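You operate a simulated robot arm through the tools that you are given. There is no shell and no other tool. Be economical: measure what you need, move in short steps, check, and stop when the job is done.

The job below is to be done with a simulated robot arm. You get a single attempt, and the scene is never put back.

## Task
Fit the silver end clip on the silver holder's open end.
Fine: turn it to the pointer before you lift it; clamp the holder and tighten the brass screw; clamp and turntable stay as you set them.

It is judged by the outcome, as a careful person would: the job done as asked, and still so three seconds after it is handed in. It fails if anything else is knocked over, pushed out of place, dropped, spilled or broken.

## Robot
A 6-joint arm with a two-finger parallel gripper, fixed in place. Base frame: the origin is at the foot of the arm, x ahead of it, y to its left, z up; the work surface is at about z = 84. Lengths are in cm, angles in rad, forces in N, time in s.
With the tool pointing down near the work surface it reaches from about 26 to 68 cm from the base axis. Its first joint turns from -1.152 to 1.152 rad. Payload 2.9 kg.
The tool frame sits at the grasp point between the pads (the TCP): z along the fingers, y along the line on which they close. The tips reach 3 cm beyond it. Largest opening 11 cm; finger width 2, thickness 1; the body of the gripper, 4.8 by 11.2 cm, starts 5.5 cm behind the TCP.
Orientation is that of the tool frame in the base frame, as [roll, pitch, yaw] about the fixed x, y, z axes, in that order (R = Rz(yaw) Ry(pitch) Rx(roll)). With the fingers straight down and closing along the base's y, the tool's x points along the base's -x, its y along +y and its z along -z.

## Interface
- The arm moves only by the tool send_rows. Its argument "increments" is one flat list of numbers, 6 for each row, row after row: the shift along the tool's x, y, z in units of 25 mm (1.0 is 25 mm), then the turn, a rotation vector about the tool's x, y, z in units of 4 degrees (1.0 is 4 degrees). In form: [dx, dy, dz, ax, ay, az, dx, dy, dz, ax, ay, az, ...]. A call has 1 to 20 rows; each row shifts and turns the commanded pose from where the row before left it, along the tool's axes as they then stand. "fingers" is the closure in counts, from 0 (fully open) to 255 (shut), set as the call begins (left out, the last holds). A call with a number of a shift or a turn outside -1 to 1 is refused whole. Each row takes 0.2 s and may step no farther than 5 cm and 0.15 rad from the row before; otherwise, or with a gripper value out of range, the whole call is refused. A pose out of reach is approached as far as the arm can. The call stops where the force on the tool passes 40 N (or 10 N more than at its start, if that is more) or the arm is blocked; 0.2 s more then pass. The fingers move at their own pace (about 10.8 cm/s each) and stop on an object; they squeeze with about 42 N. The grip force told is the motor's: it shows also when the fingers shut on nothing. Time passes only in rows, and 0.2 s behind the last, so rows that do not move let the fingers close. It gives the time, the measured TCP pose, the force on the tool (base axes), the opening and the grip force at its end, in the units of the frame above (readings bear some noise), with the torque about the TCP (base axes, N m) and any sound that the robot's microphone picked up.
- Cameras (640 x 400 px; columns grow to the right, rows downward): "scene" is fixed at [6.71, 42.79, 141.09]; the picture's right is [-0.83, -0.56, 0.00], its down [-0.23, 0.34, -0.91] and it looks along [0.51, -0.75, -0.41] (base axes); focal length 361 px, centre (320, 200). "wrist" rides on the gripper at [7.2, 1.7, -10.3] in the tool frame; the picture's right is [-0.23, 0.97, 0.00], its down [-0.76, -0.18, -0.62] and it looks along [-0.61, -0.14, 0.78] (tool axes); focal length 222 px, centre (320, 200). There is no depth. A picture from a camera that has moved, and an enlarged one, comes with that camera's place and axes in the base frame and with its lens. The place of the scene camera against the robot may be out by one fixed shift of up to 1.8 cm in any direction.
- capture(camera): a new picture of that camera. The clock stands still meanwhile.
- inspect(camera, box): a new picture of the part [left, top, right, bottom] of that camera's present view, enlarged. The clock stands still meanwhile.
- sign_off(): hands the job in; it is judged then, once.

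Go step by step. Nothing tells you positions but the pictures and the camera data: compare them with the known pose of the tool, close in by small moves and look again before you grip or let go. The budget is 120 turns and 64 pictures, counting those below and the enlarged ones. Unless the task says otherwise, let go and move clear before handing in, and close with one line.

The tools are called by a JSON object that holds its "fn" and its "kwargs". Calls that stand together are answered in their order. send_rows: Moves the arm, as the interface text tells. Its arguments: {"type":"object","properties":{"increments":{"type":"array","items":{"type":"number"}},"fingers":{"type":"number"}},"required":["increments"]} The other tools are called the same way: capture (camera) takes a picture; inspect (camera, box) takes an enlarged picture of a part of a camera's view; sign_off () hands the job in.

At the start:

```text
time: 0.0
eef_pos: [34.01, -30.66, 122.39]
orientation: [3.141, 0.001, -3.141]
ft_force: [-0.3, 0.0, 0.0]
wrist_torque: [-0.01, -0.01, -0.01]
gripper_width: 10.98
grasp_force: 0.2
```

scene: 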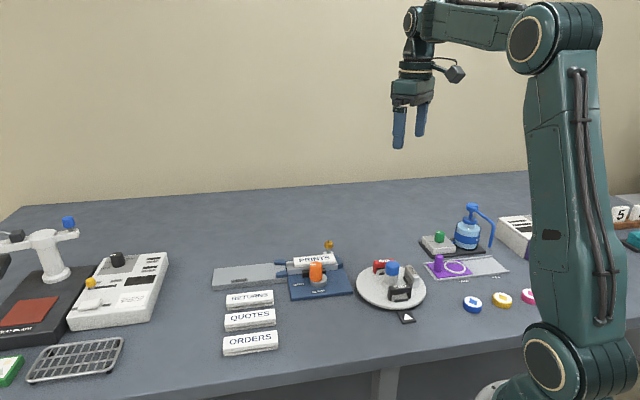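
wrist: 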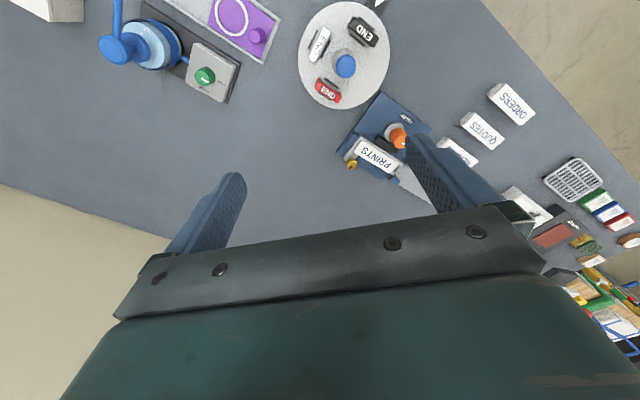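

I see a turntable with three end clips (silver/white, black, red) and a blue knob, a pointer beside it, and a blue clamp base with an orange lever and brass screw. I'll look closer at both.

{"fn": "inspect", "kwargs": {"camera": "scene", "box": [200, 225, 360, 325]}}

{"fn": "inspect", "kwargs": {"camera": "scene", "box": [340, 235, 460, 330]}}

{"fn": "inspect", "kwargs": {"camera": "wrist", "box": [280, 0, 480, 200]}}

```text
4.00 times, centred on (280, 275) of scene
camera zoom: at [6.71, 42.79, 141.09], right [-0.83, -0.56, 0.0], down [-0.23, 0.34, -0.91], along [0.51, -0.75, -0.41], focal length 1444 px, centre (480, -100)
```

zoom: 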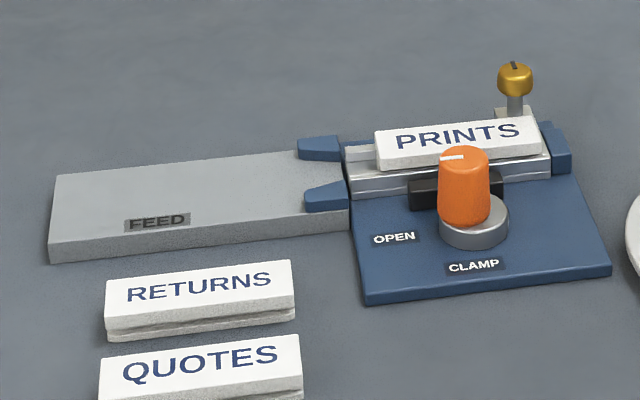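

```text
4.21 times, centred on (400, 282) of scene
camera zoom: at [6.71, 42.79, 141.09], right [-0.83, -0.56, 0.0], down [-0.23, 0.34, -0.91], along [0.51, -0.75, -0.41], focal length 1520 px, centre (-17, -147)
```

zoom: 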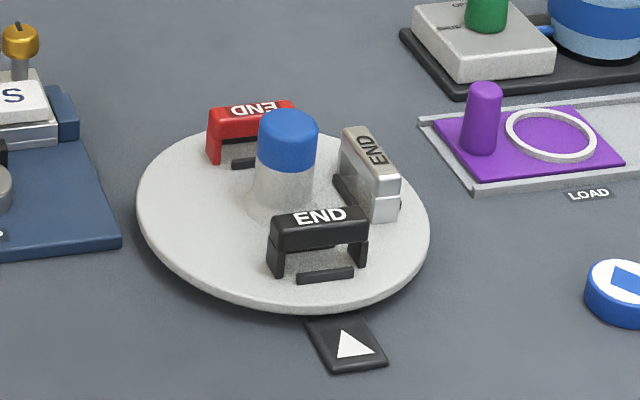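

```text
2.00 times, centred on (380, 100) of wrist
camera zoom: at [26.9, -29.13, 132.95], right [0.23, 0.97, 0.0], down [0.76, -0.18, 0.62], along [0.61, -0.14, -0.78], focal length 444 px, centre (200, 400)
```

zoom: 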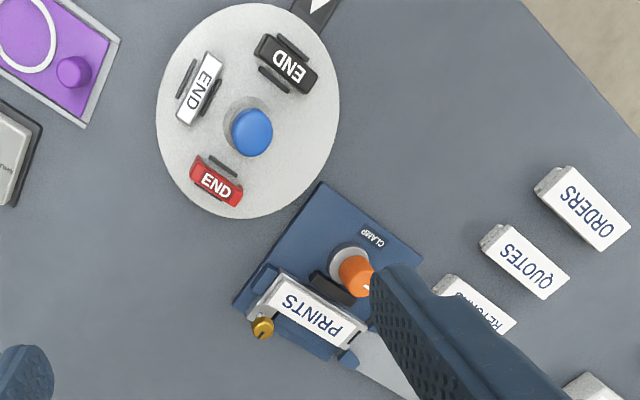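

The holder appears to lie in the fixture around (48..57, -26..-16), with the turntable around (33, -26). I'll bring the wrist camera closer to see the fixture's details.

{"fn": "send_rows", "kwargs": {"increments": [-0.13, 0.84, 0.69, 0, 0, 0, -0.13, 0.84, 0.69, 0, 0, 0, -0.13, 0.84, 0.69, 0, 0, 0, -0.13, 0.84, 0.69, 0, 0, 0, -0.13, 0.84, 0.69, 0, 0, 0, -0.13, 0.84, 0.69, 0, 0, 0]}}

{"fn": "capture", "kwargs": {"camera": "wrist"}}

```text
time: 1.4
eef_pos: [35.98, -18.27, 112.23]
orientation: [-3.141, -0.001, 3.141]
ft_force: [0.3, 0.2, 0.5]
wrist_torque: [-0.02, 0.02, 0.03]
gripper_width: 11.02
grasp_force: 0.1
```

```text
58 pictures are left
camera wrist: at [28.86, -16.49, 122.65], right [0.23, 0.97, 0.0], down [0.76, -0.18, 0.62], along [0.61, -0.14, -0.78], focal length 222 px, centre (320, 200)
```

wrist: 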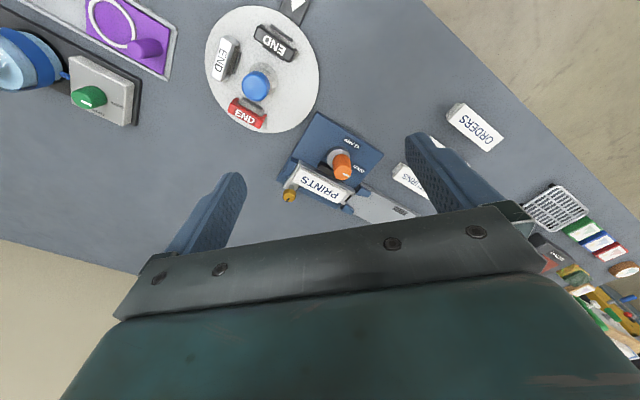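

The fixture is in view now between the fingers. I'll enlarge it.

{"fn": "inspect", "kwargs": {"camera": "wrist", "box": [270, 100, 430, 220]}}

{"fn": "inspect", "kwargs": {"camera": "wrist", "box": [195, 0, 335, 140]}}

{"fn": "inspect", "kwargs": {"camera": "scene", "box": [275, 235, 355, 300]}}

```text
3.33 times, centred on (350, 160) of wrist
camera zoom: at [28.86, -16.49, 122.65], right [0.23, 0.97, 0.0], down [0.76, -0.18, 0.62], along [0.61, -0.14, -0.78], focal length 740 px, centre (220, 333)
```

zoom: 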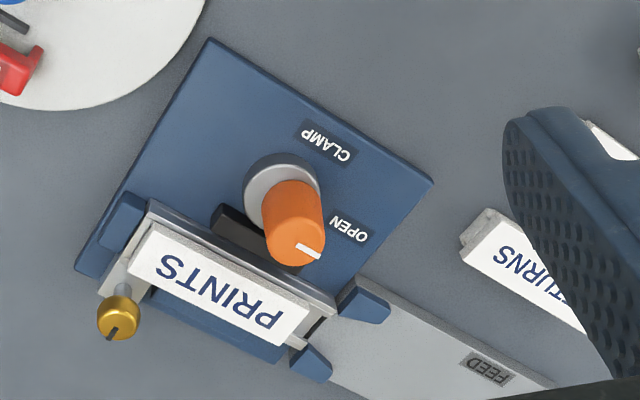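

```text
2.86 times, centred on (265, 70) of wrist
camera zoom: at [28.86, -16.49, 122.65], right [0.23, 0.97, 0.0], down [0.76, -0.18, 0.62], along [0.61, -0.14, -0.78], focal length 635 px, centre (477, 571)
```

zoom: 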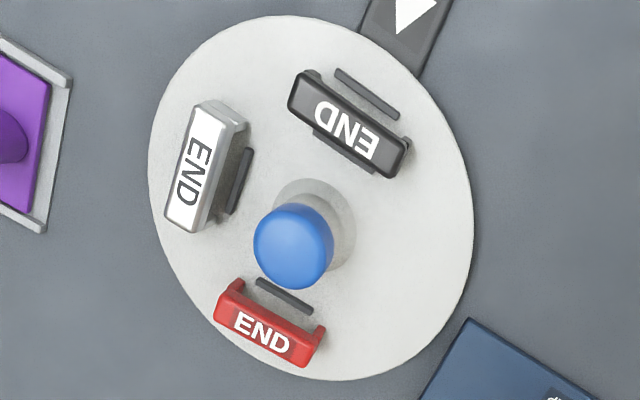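

```text
6.15 times, centred on (315, 268) of scene
camera zoom: at [6.71, 42.79, 141.09], right [-0.83, -0.56, 0.0], down [-0.23, 0.34, -0.91], along [0.51, -0.75, -0.41], focal length 2222 px, centre (351, -215)
```

zoom: 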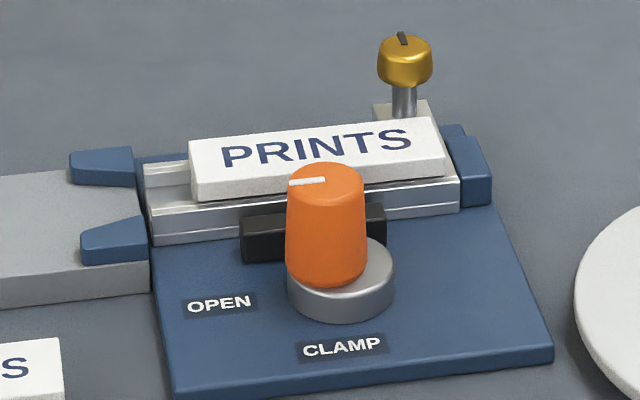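

The clamp knob is orange at about (48.2, -17.4), top z≈91.6, pointing at OPEN; CLAMP is ~90° counter-clockwise. The holder's open end faces the FEED tray. I'll clamp first: move above the knob with the closing line parallel to the rail.

{"fn": "send_rows", "kwargs": {"increments": [-0.815, 0.058, 0.815, 0, 0, 0, -0.815, 0.058, 0.815, 0, 0, 0, -0.815, 0.058, 0.815, 0, 0, 0, -0.815, 0.058, 0.815, 0, 0, 0, -0.815, 0.058, 0.815, 0, 0, 0, -0.815, 0.058, 0.815, 0, 0, 0, 0, 0, 0, 0, 0, 0.9375, 0, 0, 0, 0, 0, 0.9375, 0, 0, 0, 0, 0, 0.9375, 0, 0, 0, 0, 0, 0.9375, 0, 0, 0, 0, 0, 0.9375, 0, 0, 0, 0, 0, 0.9375, 0, 0, 0, 0, 0, 0.9375, 0, 0, 0, 0, 0, 0.9375, 0, 0, 0, 0, 0, 0.9375, 0, 0, 0, 0, 0, 0.9375, 0, 0, 0, 0, 0, 0.9375, 0, 0, 0, 0, 0, 0.9375], "fingers": 116}}

{"fn": "capture", "kwargs": {"camera": "wrist"}}

{"fn": "capture", "kwargs": {"camera": "scene"}}

```text
time: 5.2
eef_pos: [48.13, -17.3, 100.06]
orientation: [-3.141, 0.002, 2.354]
ft_force: [0.2, -0.3, -0.6]
wrist_torque: [0.0, 0.01, 0.02]
gripper_width: 6.01
grasp_force: 0.1
```

```text
54 pictures are left
camera wrist: at [44.4, -11.0, 110.37], right [0.85, 0.53, 0.0], down [0.41, -0.66, 0.62], along [0.33, -0.53, -0.78], focal length 222 px, centre (320, 200)
```

wrist: 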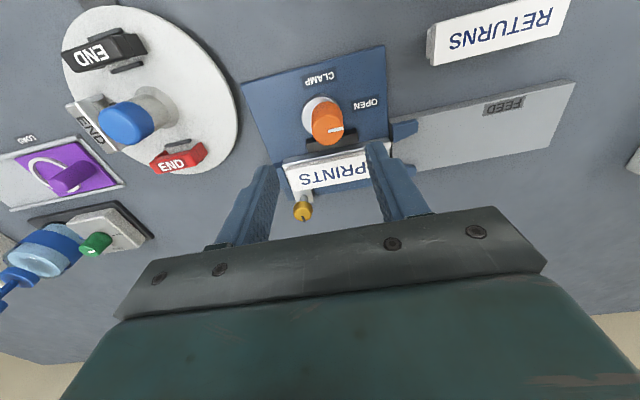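

```text
53 pictures are left
```

scene: 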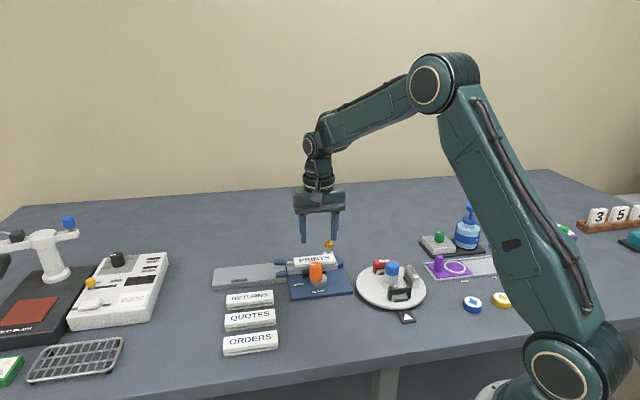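

I'm above the knob. I'll enlarge this view to refine positions of the knob, rail and screw.

{"fn": "inspect", "kwargs": {"camera": "wrist", "box": [240, 50, 440, 230]}}

```text
2.22 times, centred on (340, 140) of wrist
camera zoom: at [44.4, -11.0, 110.37], right [0.85, 0.53, 0.0], down [0.41, -0.66, 0.62], along [0.33, -0.53, -0.78], focal length 494 px, centre (276, 333)
```

zoom: 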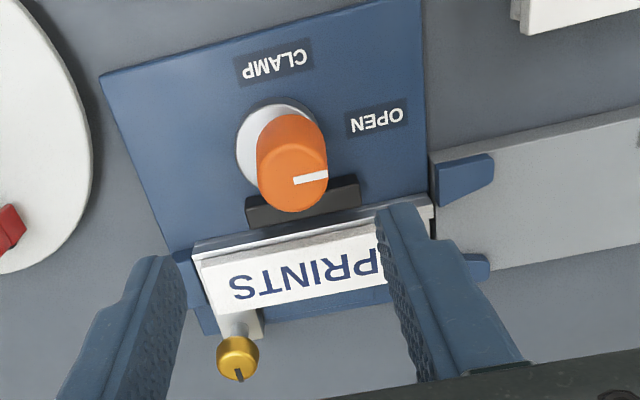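

Knob radius is ≈1.4 cm, centred around (48.6, -17.2). I'll go down to z=91 and check before gripping.

{"fn": "send_rows", "kwargs": {"increments": [-0.12, 0.147, 0.72, 0, 0, 0, 0, 0, 0.72, 0, 0, 0, 0, 0, 0.72, 0, 0, 0, 0, 0, 0.72, 0, 0, 0, 0, 0, 0.72, 0, 0, 0]}}

{"fn": "capture", "kwargs": {"camera": "wrist"}}

{"fn": "inspect", "kwargs": {"camera": "scene", "box": [270, 210, 370, 310]}}

```text
time: 6.4
eef_pos: [48.67, -17.04, 91.11]
orientation: [-3.142, 0.001, 2.356]
ft_force: [0.3, 0.0, -0.4]
wrist_torque: [-0.02, 0.01, 0.0]
gripper_width: 6.0
grasp_force: 0.1
```

```text
51 pictures are left
camera wrist: at [44.84, -10.89, 101.46], right [0.85, 0.53, 0.0], down [0.41, -0.66, 0.62], along [0.33, -0.53, -0.78], focal length 222 px, centre (320, 200)
```

wrist: 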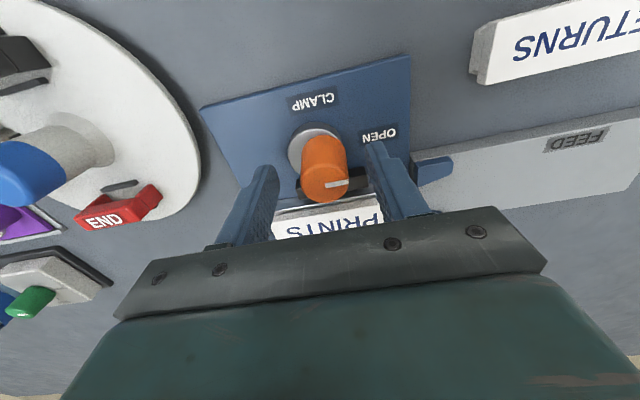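

```text
4.00 times, centred on (320, 260) of scene
camera zoom: at [6.71, 42.79, 141.09], right [-0.83, -0.56, 0.0], down [-0.23, 0.34, -0.91], along [0.51, -0.75, -0.41], focal length 1444 px, centre (320, -40)
```

zoom: 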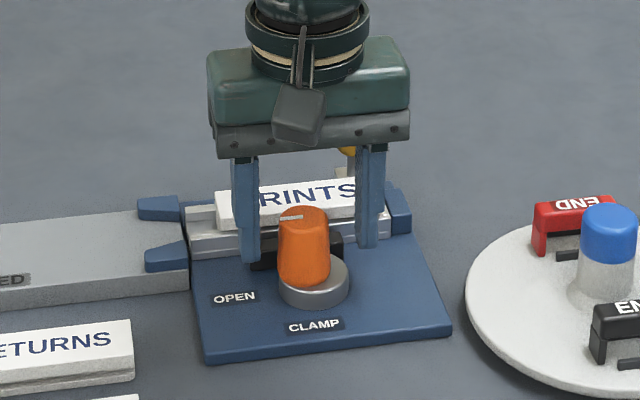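

The knob sits between the pads, roughly centred. Close on it.

{"fn": "send_rows", "kwargs": {"increments": [0, 0.06, 0, 0, 0, 0, 0, 0, 0, 0, 0, 0, 0, 0, 0, 0, 0, 0], "fingers": 255}}

```text
time: 7.2
eef_pos: [48.83, -17.06, 91.07]
orientation: [-3.141, 0.0, 2.358]
ft_force: [4.0, 8.0, -2.7]
wrist_torque: [-0.02, -0.43, 0.08]
gripper_width: 3.1
grasp_force: 45.3
```

Gripped (3.1 cm). Turning counter-clockwise toward CLAMP, in part first.

{"fn": "send_rows", "kwargs": {"increments": [0, 0, 0, 0, 0, -0.9, 0, 0, 0, 0, 0, -0.9, 0, 0, 0, 0, 0, -0.9, 0, 0, 0, 0, 0, -0.9, 0, 0, 0, 0, 0, -0.9, 0, 0, 0, 0, 0, -0.9, 0, 0, 0, 0, 0, -0.9, 0, 0, 0, 0, 0, -0.9]}}

{"fn": "inspect", "kwargs": {"camera": "scene", "box": [270, 210, 370, 310]}}

```text
time: 9.0
eef_pos: [48.7, -17.17, 91.05]
orientation: [3.141, 0.001, 2.86]
ft_force: [-7.6, 4.9, 21.2]
wrist_torque: [-0.22, -0.54, -0.02]
gripper_width: 3.09
grasp_force: 44.8
```

```text
4.00 times, centred on (320, 260) of scene
camera zoom: at [6.66, 42.82, 141.09], right [-0.83, -0.56, 0.0], down [-0.23, 0.34, -0.91], along [0.51, -0.75, -0.41], focal length 1444 px, centre (320, -40)
```

zoom: 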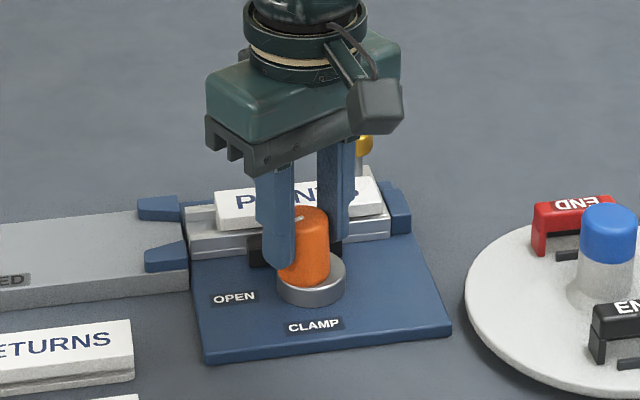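

The knob follows. There's some upward force, so I'll ease up a touch and continue.

{"fn": "send_rows", "kwargs": {"increments": [0, 0, -0.06, 0, 0, -0.9, 0, 0, 0, 0, 0, -0.9, 0, 0, 0, 0, 0, -0.9, 0, 0, 0, 0, 0, -0.9, 0, 0, 0, 0, 0, -0.9, 0, 0, 0, 0, 0, -0.9, 0, 0, 0, 0, 0, -0.9, 0, 0, 0, 0, 0, -0.9]}}

{"fn": "inspect", "kwargs": {"camera": "scene", "box": [270, 210, 370, 310]}}

```text
time: 10.8
eef_pos: [48.8, -17.28, 91.09]
orientation: [-3.141, -0.001, -2.922]
ft_force: [5.0, -16.8, -15.6]
wrist_torque: [-0.57, -0.55, -0.03]
gripper_width: 3.12
grasp_force: 45.3
```

```text
4.00 times, centred on (320, 260) of scene
camera zoom: at [6.75, 42.74, 141.11], right [-0.83, -0.56, 0.0], down [-0.23, 0.34, -0.91], along [0.51, -0.75, -0.41], focal length 1444 px, centre (320, -40)
```

zoom: 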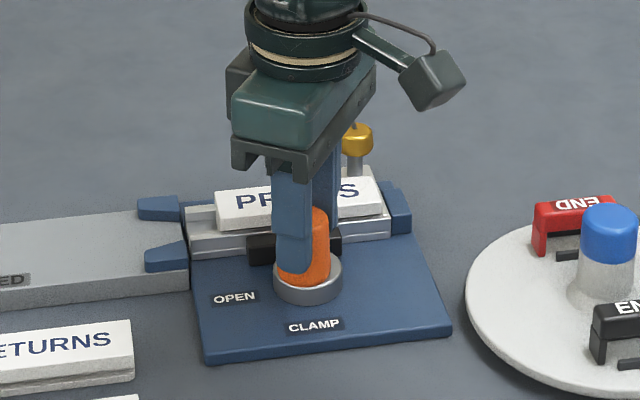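

{"fn": "send_rows", "kwargs": {"increments": [0, 0, 0.03, 0, 0, -0.9, 0, 0, 0, 0, 0, -0.9, 0, 0, 0, 0, 0, -0.9, 0, 0, 0, 0, 0, -0.9, 0, 0, 0, 0, 0, -0.9, 0, 0, 0, 0, 0, -0.9, 0, 0, 0, 0, 0, -0.9, 0, 0, 0, 0, 0, -0.9, 0, 0, 0, 0, 0, -0.9]}}

{"fn": "inspect", "kwargs": {"camera": "scene", "box": [270, 210, 370, 310]}}

```text
time: 12.8
eef_pos: [48.84, -17.36, 91.1]
orientation: [-3.137, -0.002, -2.359]
ft_force: [8.8, -27.6, -6.1]
wrist_torque: [-0.76, -0.32, -0.05]
gripper_width: 3.12
grasp_force: 44.9
```

```text
4.00 times, centred on (320, 260) of scene
camera zoom: at [6.74, 42.72, 141.12], right [-0.83, -0.56, 0.0], down [-0.23, 0.34, -0.91], along [0.51, -0.75, -0.41], focal length 1444 px, centre (320, -40)
```

zoom: 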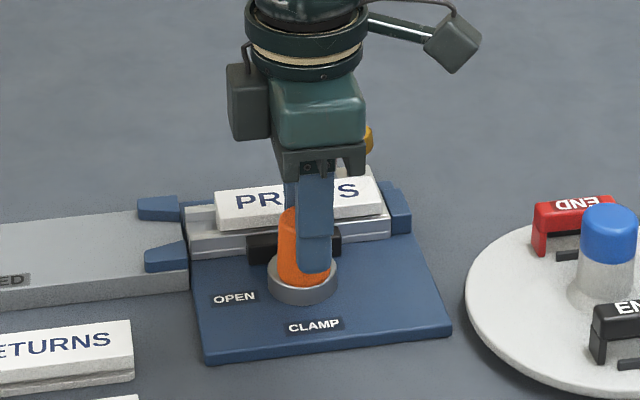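

Turned 90°. I'll release, rise and check the pointer mark.

{"fn": "send_rows", "kwargs": {"increments": [0, 0, 0, 0, 0, 0, 0, 0, 0, 0, 0, 0, 0, 0, -0.8, 0, 0, 0, 0, 0, -0.8, 0, 0, 0, 0, 0, -0.8, 0, 0, 0, 0, 0, -0.8, 0, 0, 0], "fingers": 128}}

{"fn": "inspect", "kwargs": {"camera": "scene", "box": [270, 220, 370, 300]}}

{"fn": "capture", "kwargs": {"camera": "wrist"}}

```text
time: 14.2
eef_pos: [48.62, -17.05, 98.96]
orientation: [3.138, 0.001, -2.356]
ft_force: [0.1, 0.8, 0.2]
wrist_torque: [0.0, 0.01, 0.0]
gripper_width: 5.47
grasp_force: 0.0
```

```text
5.00 times, centred on (320, 260) of scene
camera zoom: at [6.71, 42.79, 141.09], right [-0.83, -0.56, 0.0], down [-0.23, 0.34, -0.91], along [0.51, -0.75, -0.41], focal length 1805 px, centre (320, -100)
```

zoom: 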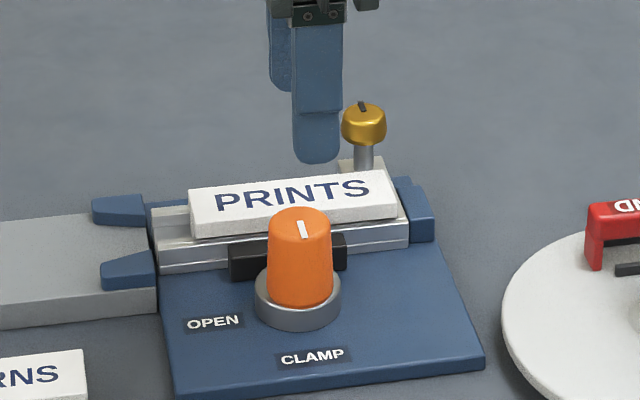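

```text
45 pictures are left
camera wrist: at [42.52, -21.11, 109.45], right [-0.53, 0.85, 0.0], down [0.66, 0.41, 0.62], along [0.53, 0.33, -0.78], focal length 222 px, centre (320, 200)
```

wrist: 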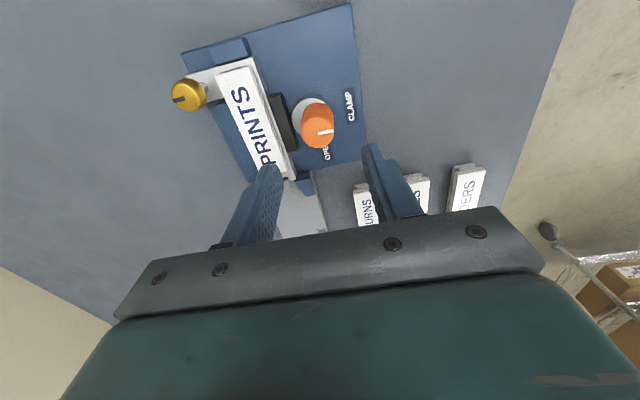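

The knob's mark points at CLAMP and the pad is against the rail. Next I'll locate the brass screw.

{"fn": "inspect", "kwargs": {"camera": "wrist", "box": [160, 20, 340, 200]}}

```text
2.22 times, centred on (250, 110) of wrist
camera zoom: at [42.52, -21.11, 109.45], right [-0.53, 0.85, 0.0], down [0.66, 0.41, 0.62], along [0.53, 0.33, -0.78], focal length 494 px, centre (476, 400)
```

zoom: 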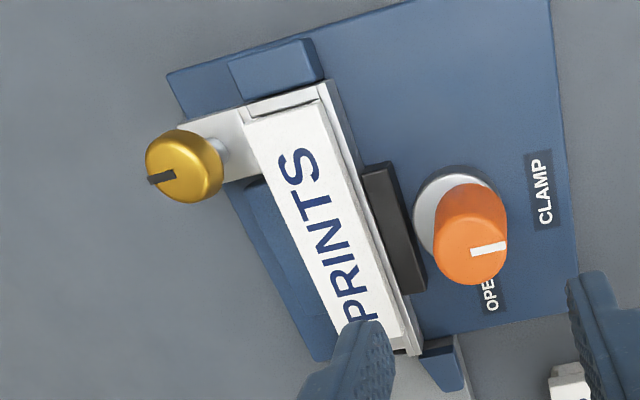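

Brass head is at about (52.4, -28.0), top z≈90; card top z≈88.7. I'll move above it and turn the wrist counter-clockwise so that the closing line runs along the rail with lots of clockwise travel.

{"fn": "send_rows", "kwargs": {"increments": [0.402, -0.83, 0, 0, 0, 0, 0.402, -0.83, 0, 0, 0, 0, 0.402, -0.83, 0, 0, 0, 0, 0.402, -0.83, 0, 0, 0, 0, 0.402, -0.83, 0, 0, 0, 0, 0, 0, 0, 0, 0, -1, 0, 0, 0, 0, 0, -1, 0, 0, 0, 0, 0, -1, 0, 0, 0, 0, 0, -1, 0, 0, 0, 0, 0, -1, 0, 0, 0, 0, 0, -1, 0, 0, 0, 0, 0, -1, 0, 0, 0, 0, 0, -1, 0, 0, 0, 0, 0, -1, 0, 0, 0, 0, 0, -1, 0, 0, 0, 0, 0, -1, 0, 0, 0, 0, 0, -1]}}

{"fn": "capture", "kwargs": {"camera": "wrist"}}

```text
time: 17.8
eef_pos: [52.61, -27.89, 99.12]
orientation: [3.141, 0.0, -1.515]
ft_force: [0.1, 0.4, -0.6]
wrist_torque: [-0.04, -0.03, -0.01]
gripper_width: 5.47
grasp_force: 0.1
```

```text
43 pictures are left
camera wrist: at [51.41, -35.4, 109.45], right [-0.98, 0.17, 0.0], down [0.14, 0.77, 0.62], along [0.11, 0.61, -0.78], focal length 222 px, centre (320, 200)
```

wrist: 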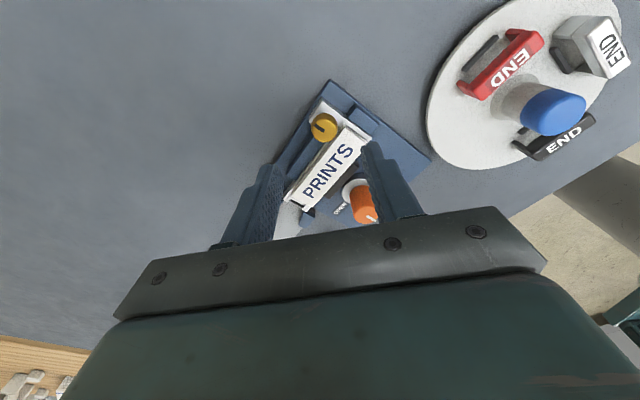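

{"fn": "send_rows", "kwargs": {"increments": [0, 0, 0, 0, 0, -0.95, 0, 0, 0, 0, 0, -0.95, 0, 0, 0, 0, 0, -0.95, 0, 0, 0, 0, 0, -0.95, 0, 0, 0, 0, 0, -0.95, 0, 0, 0, 0, 0, -0.95, 0, 0, 0, 0, 0, -0.95, 0, 0, 0, 0, 0, -0.95, 0, 0, 0, 0, 0, -0.95, 0, 0, 0, 0, 0, -0.95, 0, 0, 0, 0, 0, -0.95]}}

{"fn": "inspect", "kwargs": {"camera": "wrist", "box": [230, 60, 410, 240]}}

```text
time: 20.2
eef_pos: [52.58, -27.89, 99.07]
orientation: [3.141, 0.0, -0.787]
ft_force: [-0.1, -0.7, -0.6]
wrist_torque: [-0.02, 0.01, 0.0]
gripper_width: 5.48
grasp_force: 0.1
```

```text
2.22 times, centred on (320, 150) of wrist
camera zoom: at [56.58, -34.41, 109.44], right [-0.85, -0.53, 0.0], down [-0.41, 0.67, 0.62], along [-0.33, 0.53, -0.78], focal length 494 px, centre (320, 311)
```

zoom: 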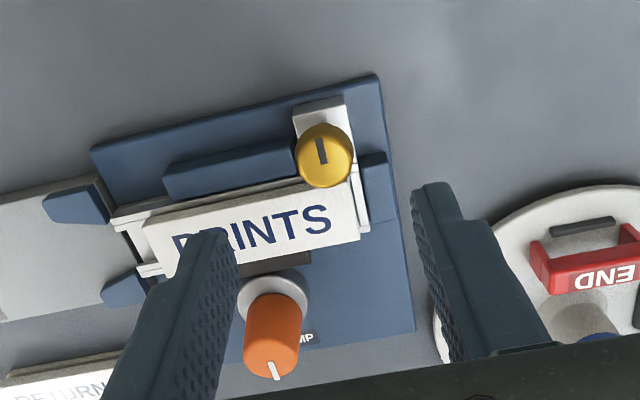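

The screw is at (52.3, -27.9). Descend to z≈91.3.

{"fn": "send_rows", "kwargs": {"increments": [-0.056, 0.056, 0.775, 0, 0, 0, 0, 0, 0.775, 0, 0, 0, 0, 0, 0.775, 0, 0, 0, 0, 0, 0.775, 0, 0, 0]}}

{"fn": "inspect", "kwargs": {"camera": "wrist", "box": [230, 60, 410, 240]}}

{"fn": "inspect", "kwargs": {"camera": "scene", "box": [280, 210, 380, 290]}}

```text
time: 21.2
eef_pos: [52.3, -27.98, 91.41]
orientation: [3.141, 0.0, -0.788]
ft_force: [0.8, -1.1, -0.1]
wrist_torque: [-0.03, -0.03, 0.03]
gripper_width: 5.49
grasp_force: 0.0
```

```text
2.22 times, centred on (320, 150) of wrist
camera zoom: at [56.33, -34.45, 101.8], right [-0.85, -0.53, 0.0], down [-0.41, 0.67, 0.62], along [-0.33, 0.53, -0.78], focal length 494 px, centre (320, 311)
```

zoom: 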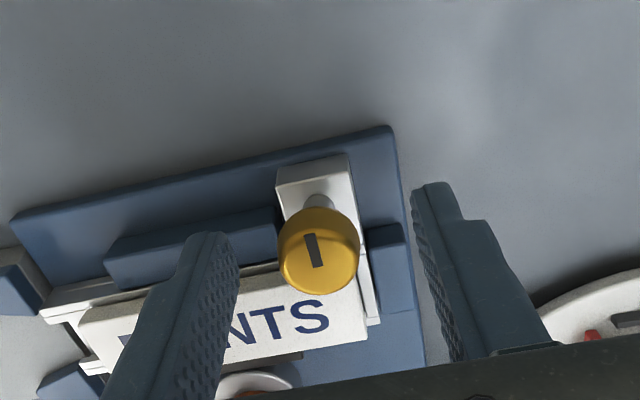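

```text
5.00 times, centred on (330, 250) of scene
camera zoom: at [6.71, 42.79, 141.09], right [-0.83, -0.56, 0.0], down [-0.23, 0.34, -0.91], along [0.51, -0.75, -0.41], focal length 1805 px, centre (270, -50)
```

zoom: 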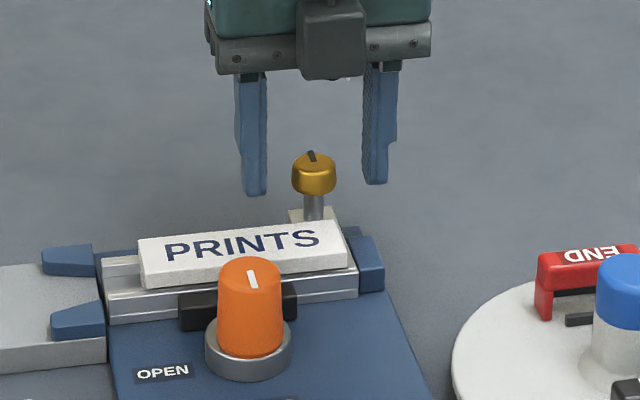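

The head lies between the pads, off the card. Close.

{"fn": "send_rows", "kwargs": {"increments": [0, 0, 0, 0, 0, 0, 0, 0, 0, 0, 0, 0, 0, 0, 0, 0, 0, 0], "fingers": 255}}

```text
time: 22.0
eef_pos: [52.39, -28.01, 91.45]
orientation: [3.141, 0.0, -0.789]
ft_force: [0.5, 0.5, 0.7]
wrist_torque: [-0.01, -0.02, 0.01]
gripper_width: 2.25
grasp_force: 42.3
```

Well centred, 2.25 cm. Turning clockwise in stages, watching torque.

{"fn": "send_rows", "kwargs": {"increments": [0, 0, 0, 0, 0, 0.9, 0, 0, 0, 0, 0, 0.9, 0, 0, 0, 0, 0, 0.9, 0, 0, 0, 0, 0, 0.9, 0, 0, 0, 0, 0, 0.9, 0, 0, 0, 0, 0, 0.9, 0, 0, 0, 0, 0, 0.9, 0, 0, 0, 0, 0, 0.9]}}

{"fn": "inspect", "kwargs": {"camera": "scene", "box": [280, 210, 380, 290]}}

```text
time: 23.8
eef_pos: [52.31, -27.92, 91.32]
orientation: [-3.141, -0.002, -1.295]
ft_force: [-4.9, -2.7, 12.2]
wrist_torque: [0.03, 0.12, 0.0]
gripper_width: 2.26
grasp_force: 42.0
```

```text
5.00 times, centred on (330, 250) of scene
camera zoom: at [6.68, 42.79, 141.1], right [-0.83, -0.56, 0.0], down [-0.23, 0.34, -0.91], along [0.51, -0.75, -0.41], focal length 1805 px, centre (270, -50)
```

zoom: 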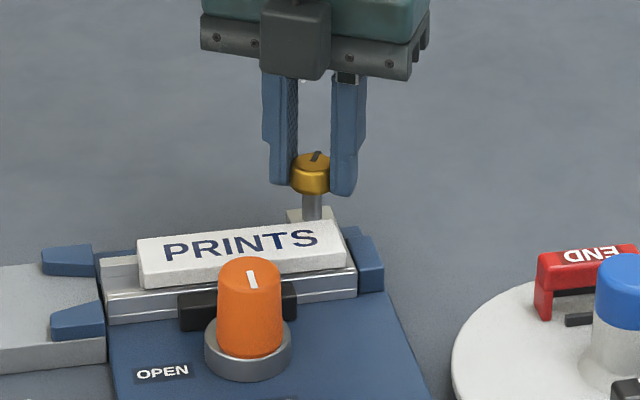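

{"fn": "send_rows", "kwargs": {"increments": [0, 0, 0, 0, 0, 0.95, 0, 0, 0, 0, 0, 0.95, 0, 0, 0, 0, 0, 0.95, 0, 0, 0, 0, 0, 0.95, 0, 0, 0, 0, 0, 0.95, 0, 0, 0, 0, 0, 0.95, 0, 0, 0, 0, 0, 0.95, 0, 0, 0, 0, 0, 0.95, 0, 0, 0, 0, 0, 0.95, 0, 0, 0, 0, 0, 0.95, 0, 0, 0, 0, 0, 0.95, 0, 0, 0, 0, 0, 0.95]}}

{"fn": "inspect", "kwargs": {"camera": "scene", "box": [280, 210, 380, 290]}}

```text
time: 26.4
eef_pos: [52.34, -28.03, 91.34]
orientation: [3.14, -0.001, -2.09]
ft_force: [-18.9, -1.2, 23.8]
wrist_torque: [-0.03, 0.53, 0.05]
gripper_width: 2.25
grasp_force: 42.0
```

```text
5.00 times, centred on (330, 250) of scene
camera zoom: at [6.63, 42.81, 141.09], right [-0.83, -0.56, 0.0], down [-0.23, 0.34, -0.91], along [0.51, -0.75, -0.41], focal length 1805 px, centre (270, -50)
```

zoom: 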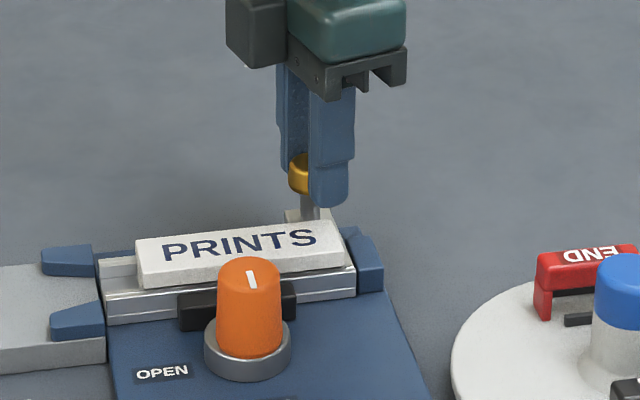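

Forces are building from slight misalignment; I'll release slightly, raise a bit, look, and regrip.

{"fn": "send_rows", "kwargs": {"increments": [0, 0, 0, 0, 0, 0, 0, 0, 0, 0, 0, 0], "fingers": 178}}

{"fn": "inspect", "kwargs": {"camera": "wrist", "box": [230, 60, 410, 240]}}

```text
time: 27.0
eef_pos: [52.31, -27.96, 91.07]
orientation: [-3.14, 0.0, -2.087]
ft_force: [0.2, -0.3, -0.4]
wrist_torque: [-0.01, 0.02, -0.02]
gripper_width: 3.34
grasp_force: 0.1
```

```text
2.22 times, centred on (320, 150) of wrist
camera zoom: at [47.49, -33.51, 101.63], right [-0.74, 0.68, 0.0], down [0.53, 0.57, 0.62], along [0.42, 0.46, -0.78], focal length 494 px, centre (320, 311)
```

zoom: 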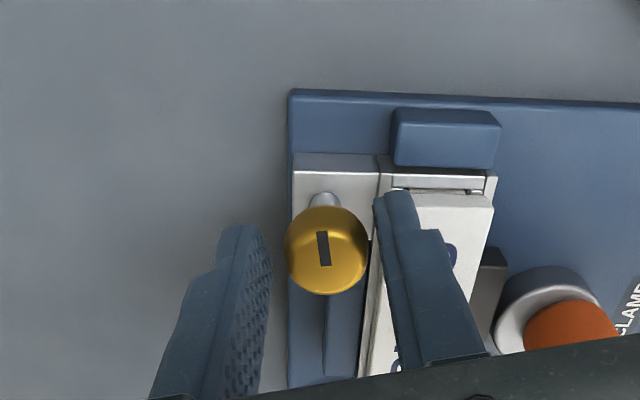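

The screw has turned with the tool (~75°). Regrip and go on.

{"fn": "send_rows", "kwargs": {"increments": [0, 0, -0.08, 0, 0, 0, 0, 0, 0, 0, 0, 0, 0, 0, 0, 0, 0, 0, 0, 0, 0, 0, 0, 0.95, 0, 0, 0, 0, 0, 0.95, 0, 0, 0, 0, 0, 0.95, 0, 0, 0, 0, 0, 0.95, 0, 0, 0, 0, 0, 0.95, 0, 0, 0, 0, 0, 0.95, 0, 0, 0, 0, 0, 0.95, 0, 0, 0, 0, 0, 0.95, 0, 0, 0, 0, 0, 0.95], "fingers": 255}}

```text
time: 29.6
eef_pos: [52.43, -28.04, 91.54]
orientation: [3.14, 0.001, -2.682]
ft_force: [0.2, 0.7, -1.1]
wrist_torque: [0.03, -0.07, 0.34]
gripper_width: 2.23
grasp_force: 41.6
```

Resisting torque (0.34 N·m) has appeared; continue a few degrees and check.

{"fn": "send_rows", "kwargs": {"increments": [0, 0, 0, 0, 0, 0.7, 0, 0, 0, 0, 0, 0.7, 0, 0, 0, 0, 0, 0.7]}}

{"fn": "inspect", "kwargs": {"camera": "wrist", "box": [230, 60, 410, 240]}}

```text
time: 30.4
eef_pos: [52.32, -28.03, 91.34]
orientation: [-3.142, 0.0, -2.832]
ft_force: [1.5, -0.6, -1.1]
wrist_torque: [-0.07, -0.14, 0.33]
gripper_width: 2.29
grasp_force: 41.8
```

```text
2.22 times, centred on (320, 150) of wrist
camera zoom: at [45.06, -28.66, 101.86], right [-0.08, 1.0, 0.0], down [0.78, 0.06, 0.62], along [0.62, 0.05, -0.78], focal length 494 px, centre (320, 311)
```

zoom: 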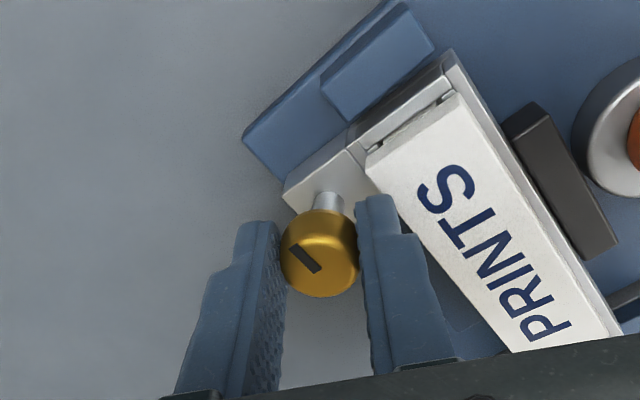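

The head has now slipped in the pads at constant torque: it's against its stop, i.e. tight. Release, rise and view.

{"fn": "send_rows", "kwargs": {"increments": [0, 0, 0, 0, 0, 0, 0, 0, 0, 0, 0, 0, 0, 0, -0.9, 0, 0, 0, 0, 0, -0.9, 0, 0, 0, 0, 0, -0.9, 0, 0, 0, 0, 0, -0.9, 0, 0, 0], "fingers": 170}}

{"fn": "inspect", "kwargs": {"camera": "wrist", "box": [230, 40, 410, 220]}}

{"fn": "inspect", "kwargs": {"camera": "scene", "box": [280, 225, 360, 290]}}

```text
time: 31.8
eef_pos: [52.31, -27.97, 100.62]
orientation: [-3.14, 0.0, -2.831]
ft_force: [-0.6, -0.3, 0.3]
wrist_torque: [0.01, 0.03, 0.0]
gripper_width: 3.65
grasp_force: 0.0
```

```text
2.22 times, centred on (320, 130) of wrist
camera zoom: at [45.1, -28.67, 111.07], right [-0.08, 1.0, 0.0], down [0.78, 0.06, 0.62], along [0.62, 0.05, -0.78], focal length 494 px, centre (320, 356)
```

zoom: 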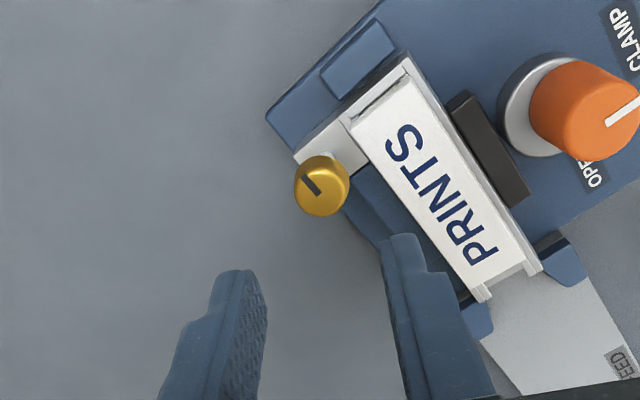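

```text
6.15 times, centred on (320, 258) of scene
camera zoom: at [6.71, 42.79, 141.09], right [-0.83, -0.56, 0.0], down [-0.23, 0.34, -0.91], along [0.51, -0.75, -0.41], focal length 2222 px, centre (320, -154)
```

zoom: 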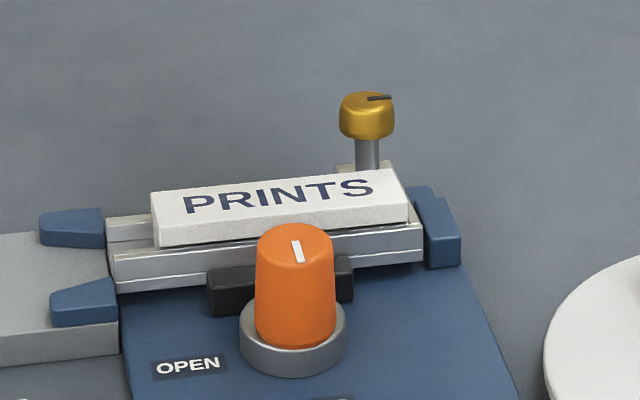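

The screw mark has turned a quarter and is tight. Next the turntable: centre ≈ (33.2, -26.0), pointer at 135°, black clip there now, silver at 225° — so it needs ~90° clockwise. I'll go above the blue knob.

{"fn": "send_rows", "kwargs": {"increments": [0.88, 0.387, 0, 0, 0, 0, 0.88, 0.387, 0, 0, 0, 0, 0.88, 0.387, 0, 0, 0, 0, 0.88, 0.387, 0, 0, 0, 0, 0.88, 0.387, 0, 0, 0, 0, 0.88, 0.387, 0, 0, 0, 0, 0.88, 0.387, 0, 0, 0, 0, 0.88, 0.387, 0, 0, 0, 0, 0, 0, 0, 0, 0, -1, 0, 0, 0, 0, 0, -1, 0, 0, 0, 0, 0, -1, 0, 0, 0, 0, 0, -1, 0, 0, 0, 0, 0, -1, 0, 0, 0, 0, 0, -1, 0, 0, 0, 0, 0, -1, 0, 0, 0, 0, 0, -1, 0, 0, 0, 0, 0, -1, 0, 0, 0, 0, 0, -1, 0, 0, 0, 0, 0, -1, 0, 0, 0, 0, 0, -1], "fingers": 139}}

{"fn": "send_rows", "kwargs": {"increments": [0, 0, 0, 0, 0, -1, 0, 0, 0, 0, 0, -1, 0, 0, 0, 0, 0, -1, 0, 0, 0, 0, 0, -1, 0, 0, 0, 0, 0, -1, 0, 0, 0, 0, 0, -1]}}

{"fn": "capture", "kwargs": {"camera": "wrist"}}

```text
time: 36.0
eef_pos: [33.32, -26.03, 100.47]
orientation: [3.141, 0.0, -1.992]
ft_force: [0.1, 0.4, 0.2]
wrist_torque: [0.04, -0.02, 0.0]
gripper_width: 5.02
grasp_force: 0.0
```

```text
time: 37.4
eef_pos: [33.24, -25.96, 100.57]
orientation: [-3.138, -0.001, -1.573]
ft_force: [0.0, 0.4, 0.6]
wrist_torque: [0.0, 0.03, -0.03]
gripper_width: 5.02
grasp_force: 0.0
```

```text
33 pictures are left
camera wrist: at [31.63, -33.29, 110.91], right [-0.97, 0.23, 0.0], down [0.18, 0.76, 0.62], along [0.14, 0.61, -0.78], focal length 222 px, centre (320, 200)
```

wrist: 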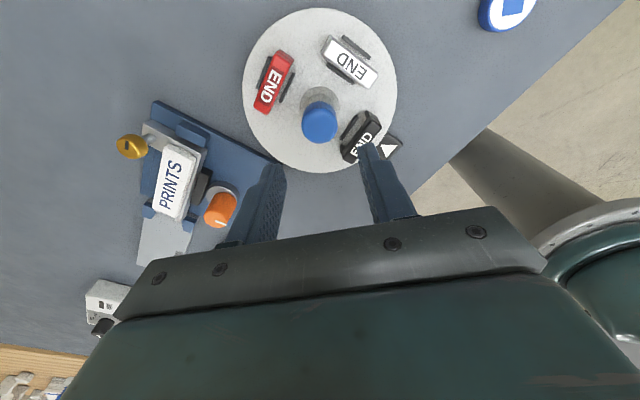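

Triangulated knob top: (33.3, -26.15, 90.3). Descend to z≈90.2.

{"fn": "send_rows", "kwargs": {"increments": [0.076, -0.024, 0.83, 0, 0, 0, 0, 0, 0.83, 0, 0, 0, 0, 0, 0.83, 0, 0, 0, 0, 0, 0.83, 0, 0, 0, 0, 0, 0.83, 0, 0, 0]}}

{"fn": "inspect", "kwargs": {"camera": "wrist", "box": [180, 20, 460, 240]}}

{"fn": "inspect", "kwargs": {"camera": "scene", "box": [340, 220, 460, 330]}}

```text
time: 38.6
eef_pos: [33.29, -26.16, 90.02]
orientation: [-3.141, 0.0, -1.574]
ft_force: [0.7, 0.1, -0.1]
wrist_torque: [-0.05, -0.01, 0.04]
gripper_width: 5.0
grasp_force: 0.1
```

```text
1.82 times, centred on (320, 130) of wrist
camera zoom: at [31.58, -33.56, 100.47], right [-0.97, 0.23, 0.0], down [0.18, 0.76, 0.62], along [0.14, 0.61, -0.78], focal length 404 px, centre (320, 327)
```

zoom: 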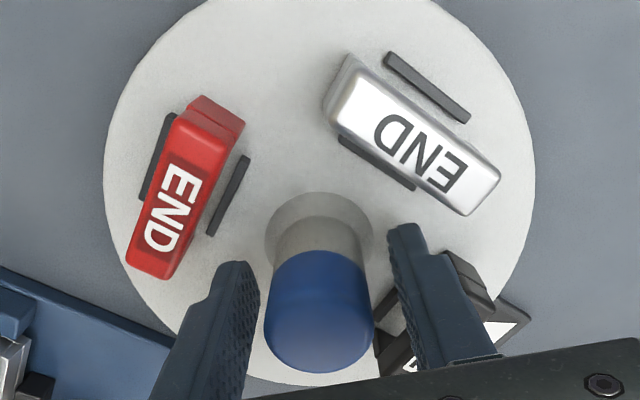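

```text
3.64 times, centred on (400, 275) of scene
camera zoom: at [6.71, 42.79, 141.09], right [-0.83, -0.56, 0.0], down [-0.23, 0.34, -0.91], along [0.51, -0.75, -0.41], focal length 1313 px, centre (29, -73)
```

zoom: 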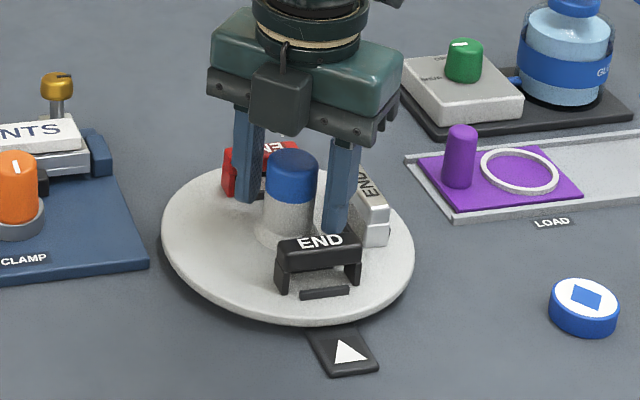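

Fingers straddle the knob clear of the clips. Close and turn clockwise ~58° first.

{"fn": "send_rows", "kwargs": {"increments": [0, 0, 0, 0, 0, 0, 0, 0, 0, 0, 0, 0, 0, 0, 0, 0, 0, 0, 0, 0, 0, 0, 0, 0.9, 0, 0, 0, 0, 0, 0.9, 0, 0, 0, 0, 0, 0.9, 0, 0, 0, 0, 0, 0.9, 0, 0, 0, 0, 0, 0.9, 0, 0, 0, 0, 0, 0.9, 0, 0, 0, 0, 0, 0.9, 0, 0, 0, 0, 0, 0.9, 0, 0, 0, 0, 0, 0.9, 0, 0, 0, 0, 0, 0.9, 0, 0, 0, 0, 0, 0.9, 0, 0, 0, 0, 0, 0.9, 0, 0, 0, 0, 0, 0.9, 0, 0, 0, 0, 0, 0.9, 0, 0, 0, 0, 0, 0.9, 0, 0, 0, 0, 0, 0.9], "fingers": 255}}

{"fn": "inspect", "kwargs": {"camera": "scene", "box": [340, 220, 460, 330]}}

```text
time: 42.6
eef_pos: [33.13, -26.15, 90.07]
orientation: [-3.141, -0.003, -2.581]
ft_force: [-14.0, -10.5, -12.7]
wrist_torque: [0.1, -0.28, -0.01]
gripper_width: 3.24
grasp_force: 44.4
```

```text
3.64 times, centred on (400, 275) of scene
camera zoom: at [6.69, 42.75, 141.11], right [-0.83, -0.56, 0.0], down [-0.23, 0.34, -0.91], along [0.51, -0.75, -0.41], focal length 1313 px, centre (29, -73)
```

zoom: 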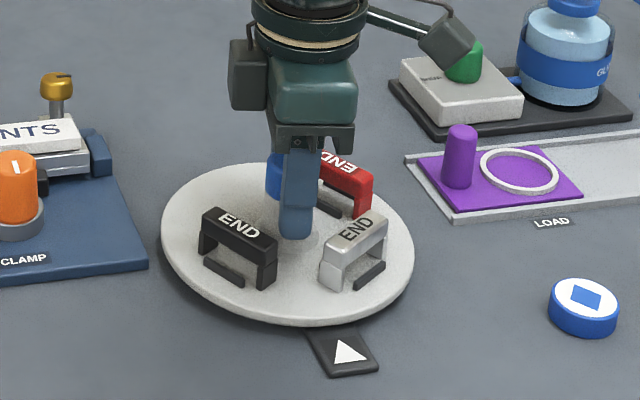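

Turning the remaining 32° so the silver clip faces the pointer.

{"fn": "send_rows", "kwargs": {"increments": [0, 0, 0, 0, 0, 0.9, 0, 0, 0, 0, 0, 0.9, 0, 0, 0, 0, 0, 0.9, 0, 0, 0, 0, 0, 0.9, 0, 0, 0, 0, 0, 0.9, 0, 0, 0, 0, 0, 0.9, 0, 0, 0, 0, 0, 0.9, 0, 0, 0, 0, 0, 0.9, 0, 0, 0, 0, 0, 0.9]}}

{"fn": "inspect", "kwargs": {"camera": "scene", "box": [340, 220, 460, 330]}}

```text
time: 44.6
eef_pos: [33.22, -26.16, 90.11]
orientation: [-3.139, -0.004, 3.134]
ft_force: [-18.4, -6.9, -15.2]
wrist_torque: [0.08, 1.43, 0.05]
gripper_width: 3.25
grasp_force: 44.5
```

```text
3.64 times, centred on (400, 275) of scene
camera zoom: at [6.69, 42.76, 141.11], right [-0.83, -0.56, 0.0], down [-0.23, 0.34, -0.91], along [0.51, -0.75, -0.41], focal length 1313 px, centre (29, -73)
```

zoom: 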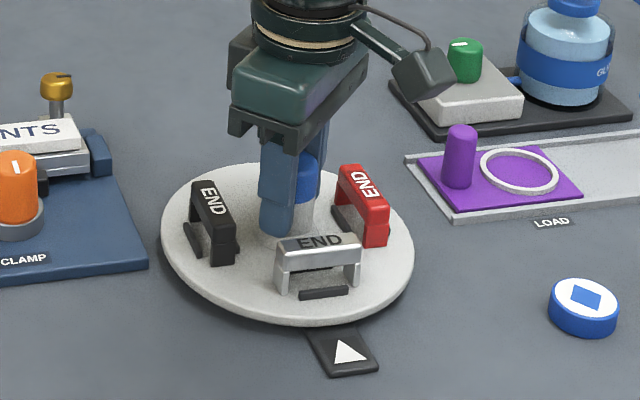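

Silver now stands by the pointer, where the black one was. Release, rise and check alignment from above.

{"fn": "send_rows", "kwargs": {"increments": [0, 0, 0, 0, 0, 0, 0, 0, 0, 0, 0, 0, 0, 0, -0.8, 0, 0, 0, 0, 0, -0.8, 0, 0, 0, 0, 0, -0.8, 0, 0, 0, 0.8, 0, -0.8, 0, 0, 0, 0.8, 0, -0.4, 0, 0, 0], "fingers": 139}}

{"fn": "inspect", "kwargs": {"camera": "wrist", "box": [180, 0, 460, 200]}}

```text
time: 46.2
eef_pos: [29.04, -26.27, 99.11]
orientation: [-3.141, 0.0, 3.139]
ft_force: [-0.3, 0.1, -0.2]
wrist_torque: [-0.01, -0.02, 0.04]
gripper_width: 4.98
grasp_force: 0.1
```

```text
2.00 times, centred on (320, 100) of wrist
camera zoom: at [22.01, -24.63, 109.51], right [0.23, 0.97, 0.0], down [0.76, -0.18, 0.62], along [0.61, -0.14, -0.78], focal length 444 px, centre (320, 400)
```

zoom: 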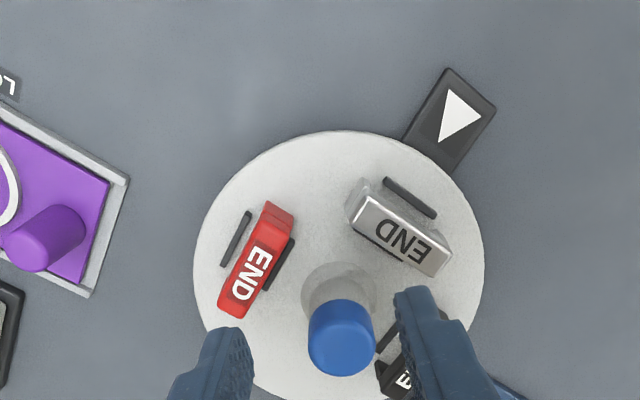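

Silver is aligned with the pointer within ~1°. Now a closer look at the silver clip for its shape.

{"fn": "inspect", "kwargs": {"camera": "wrist", "box": [330, 70, 410, 150]}}

{"fn": "inspect", "kwargs": {"camera": "scene", "box": [375, 270, 435, 310]}}

```text
5.00 times, centred on (370, 110) of wrist
camera zoom: at [22.01, -24.63, 109.51], right [0.23, 0.97, 0.0], down [0.76, -0.18, 0.62], along [0.61, -0.14, -0.78], focal length 1111 px, centre (70, 650)
```

zoom: 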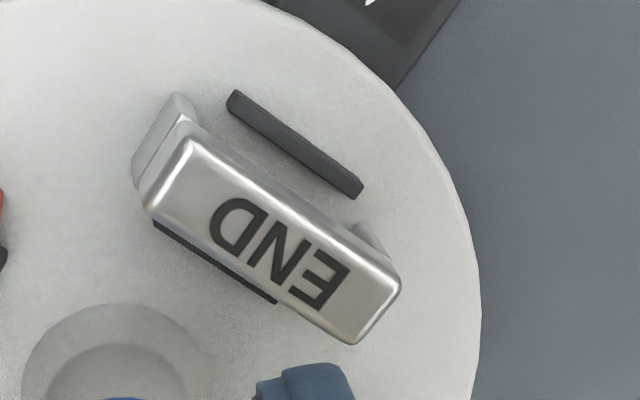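

```text
10.00 times, centred on (405, 290) of scene
camera zoom: at [6.71, 42.79, 141.09], right [-0.83, -0.56, 0.0], down [-0.23, 0.34, -0.91], along [0.51, -0.75, -0.41], focal length 3611 px, centre (-530, -700)
```

zoom: 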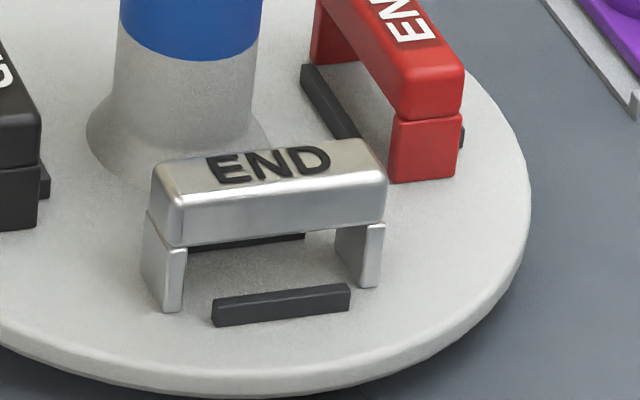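

The clip is a bridge ~5.3 cm long, legs ~0.5 cm thick with a ~4.2 cm gap — meant to straddle the rail end. Now I'll view the holder's open end up close.

{"fn": "send_rows", "kwargs": {"increments": [0, 0, -0.8, 0, 0, 0, -0.92, 0.384, -0.08, 0, 0, 0, -0.92, 0.384, -0.08, 0, 0, 0, -0.92, 0.384, -0.08, 0, 0, 0, -0.92, 0.384, -0.08, 0, 0, 0, -0.92, 0.384, -0.08, 0, 0, 0, -0.92, 0.384, -0.08, 0, 0, 0, -0.92, 0.384, -0.08, 0, 0, 0, -0.92, 0.384, -0.08, 0, 0, 0, -0.92, 0.384, -0.08, 0, 0, 0, -0.92, 0.384, -0.08, 0, 0, 0]}}

{"fn": "inspect", "kwargs": {"camera": "wrist", "box": [240, 60, 400, 220]}}

{"fn": "inspect", "kwargs": {"camera": "scene", "box": [270, 245, 330, 290]}}

```text
time: 48.6
eef_pos: [52.36, -16.78, 103.05]
orientation: [3.14, 0.0, 3.137]
ft_force: [0.0, 0.3, 0.0]
wrist_torque: [0.01, 0.03, 0.0]
gripper_width: 5.03
grasp_force: 0.0
```

```text
2.50 times, centred on (320, 140) of wrist
camera zoom: at [45.31, -15.07, 113.4], right [0.23, 0.97, 0.0], down [0.76, -0.18, 0.62], along [0.61, -0.14, -0.78], focal length 555 px, centre (320, 350)
```

zoom: 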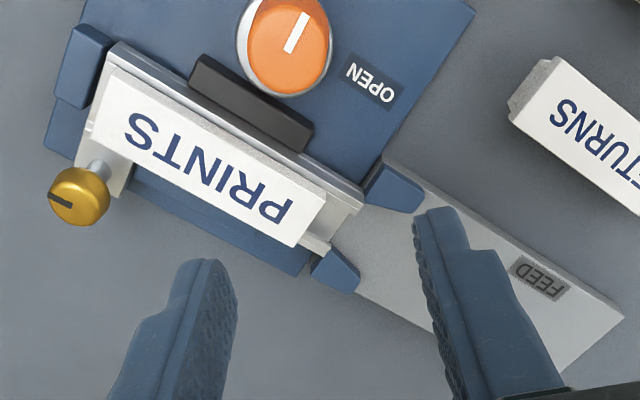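

```text
8.89 times, centred on (300, 268) of scene
camera zoom: at [6.71, 42.79, 141.09], right [-0.83, -0.56, 0.0], down [-0.23, 0.34, -0.91], along [0.51, -0.75, -0.41], focal length 3210 px, centre (498, -400)
```

zoom: 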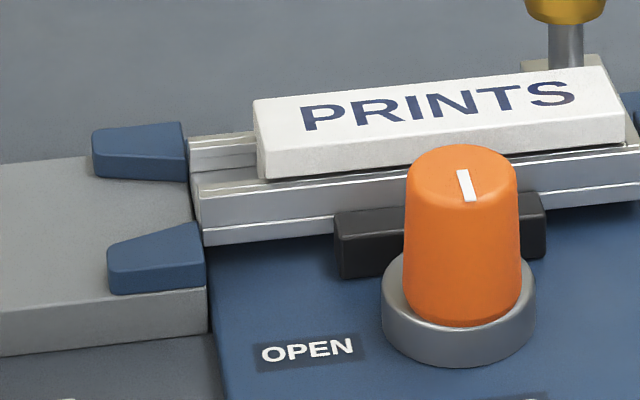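

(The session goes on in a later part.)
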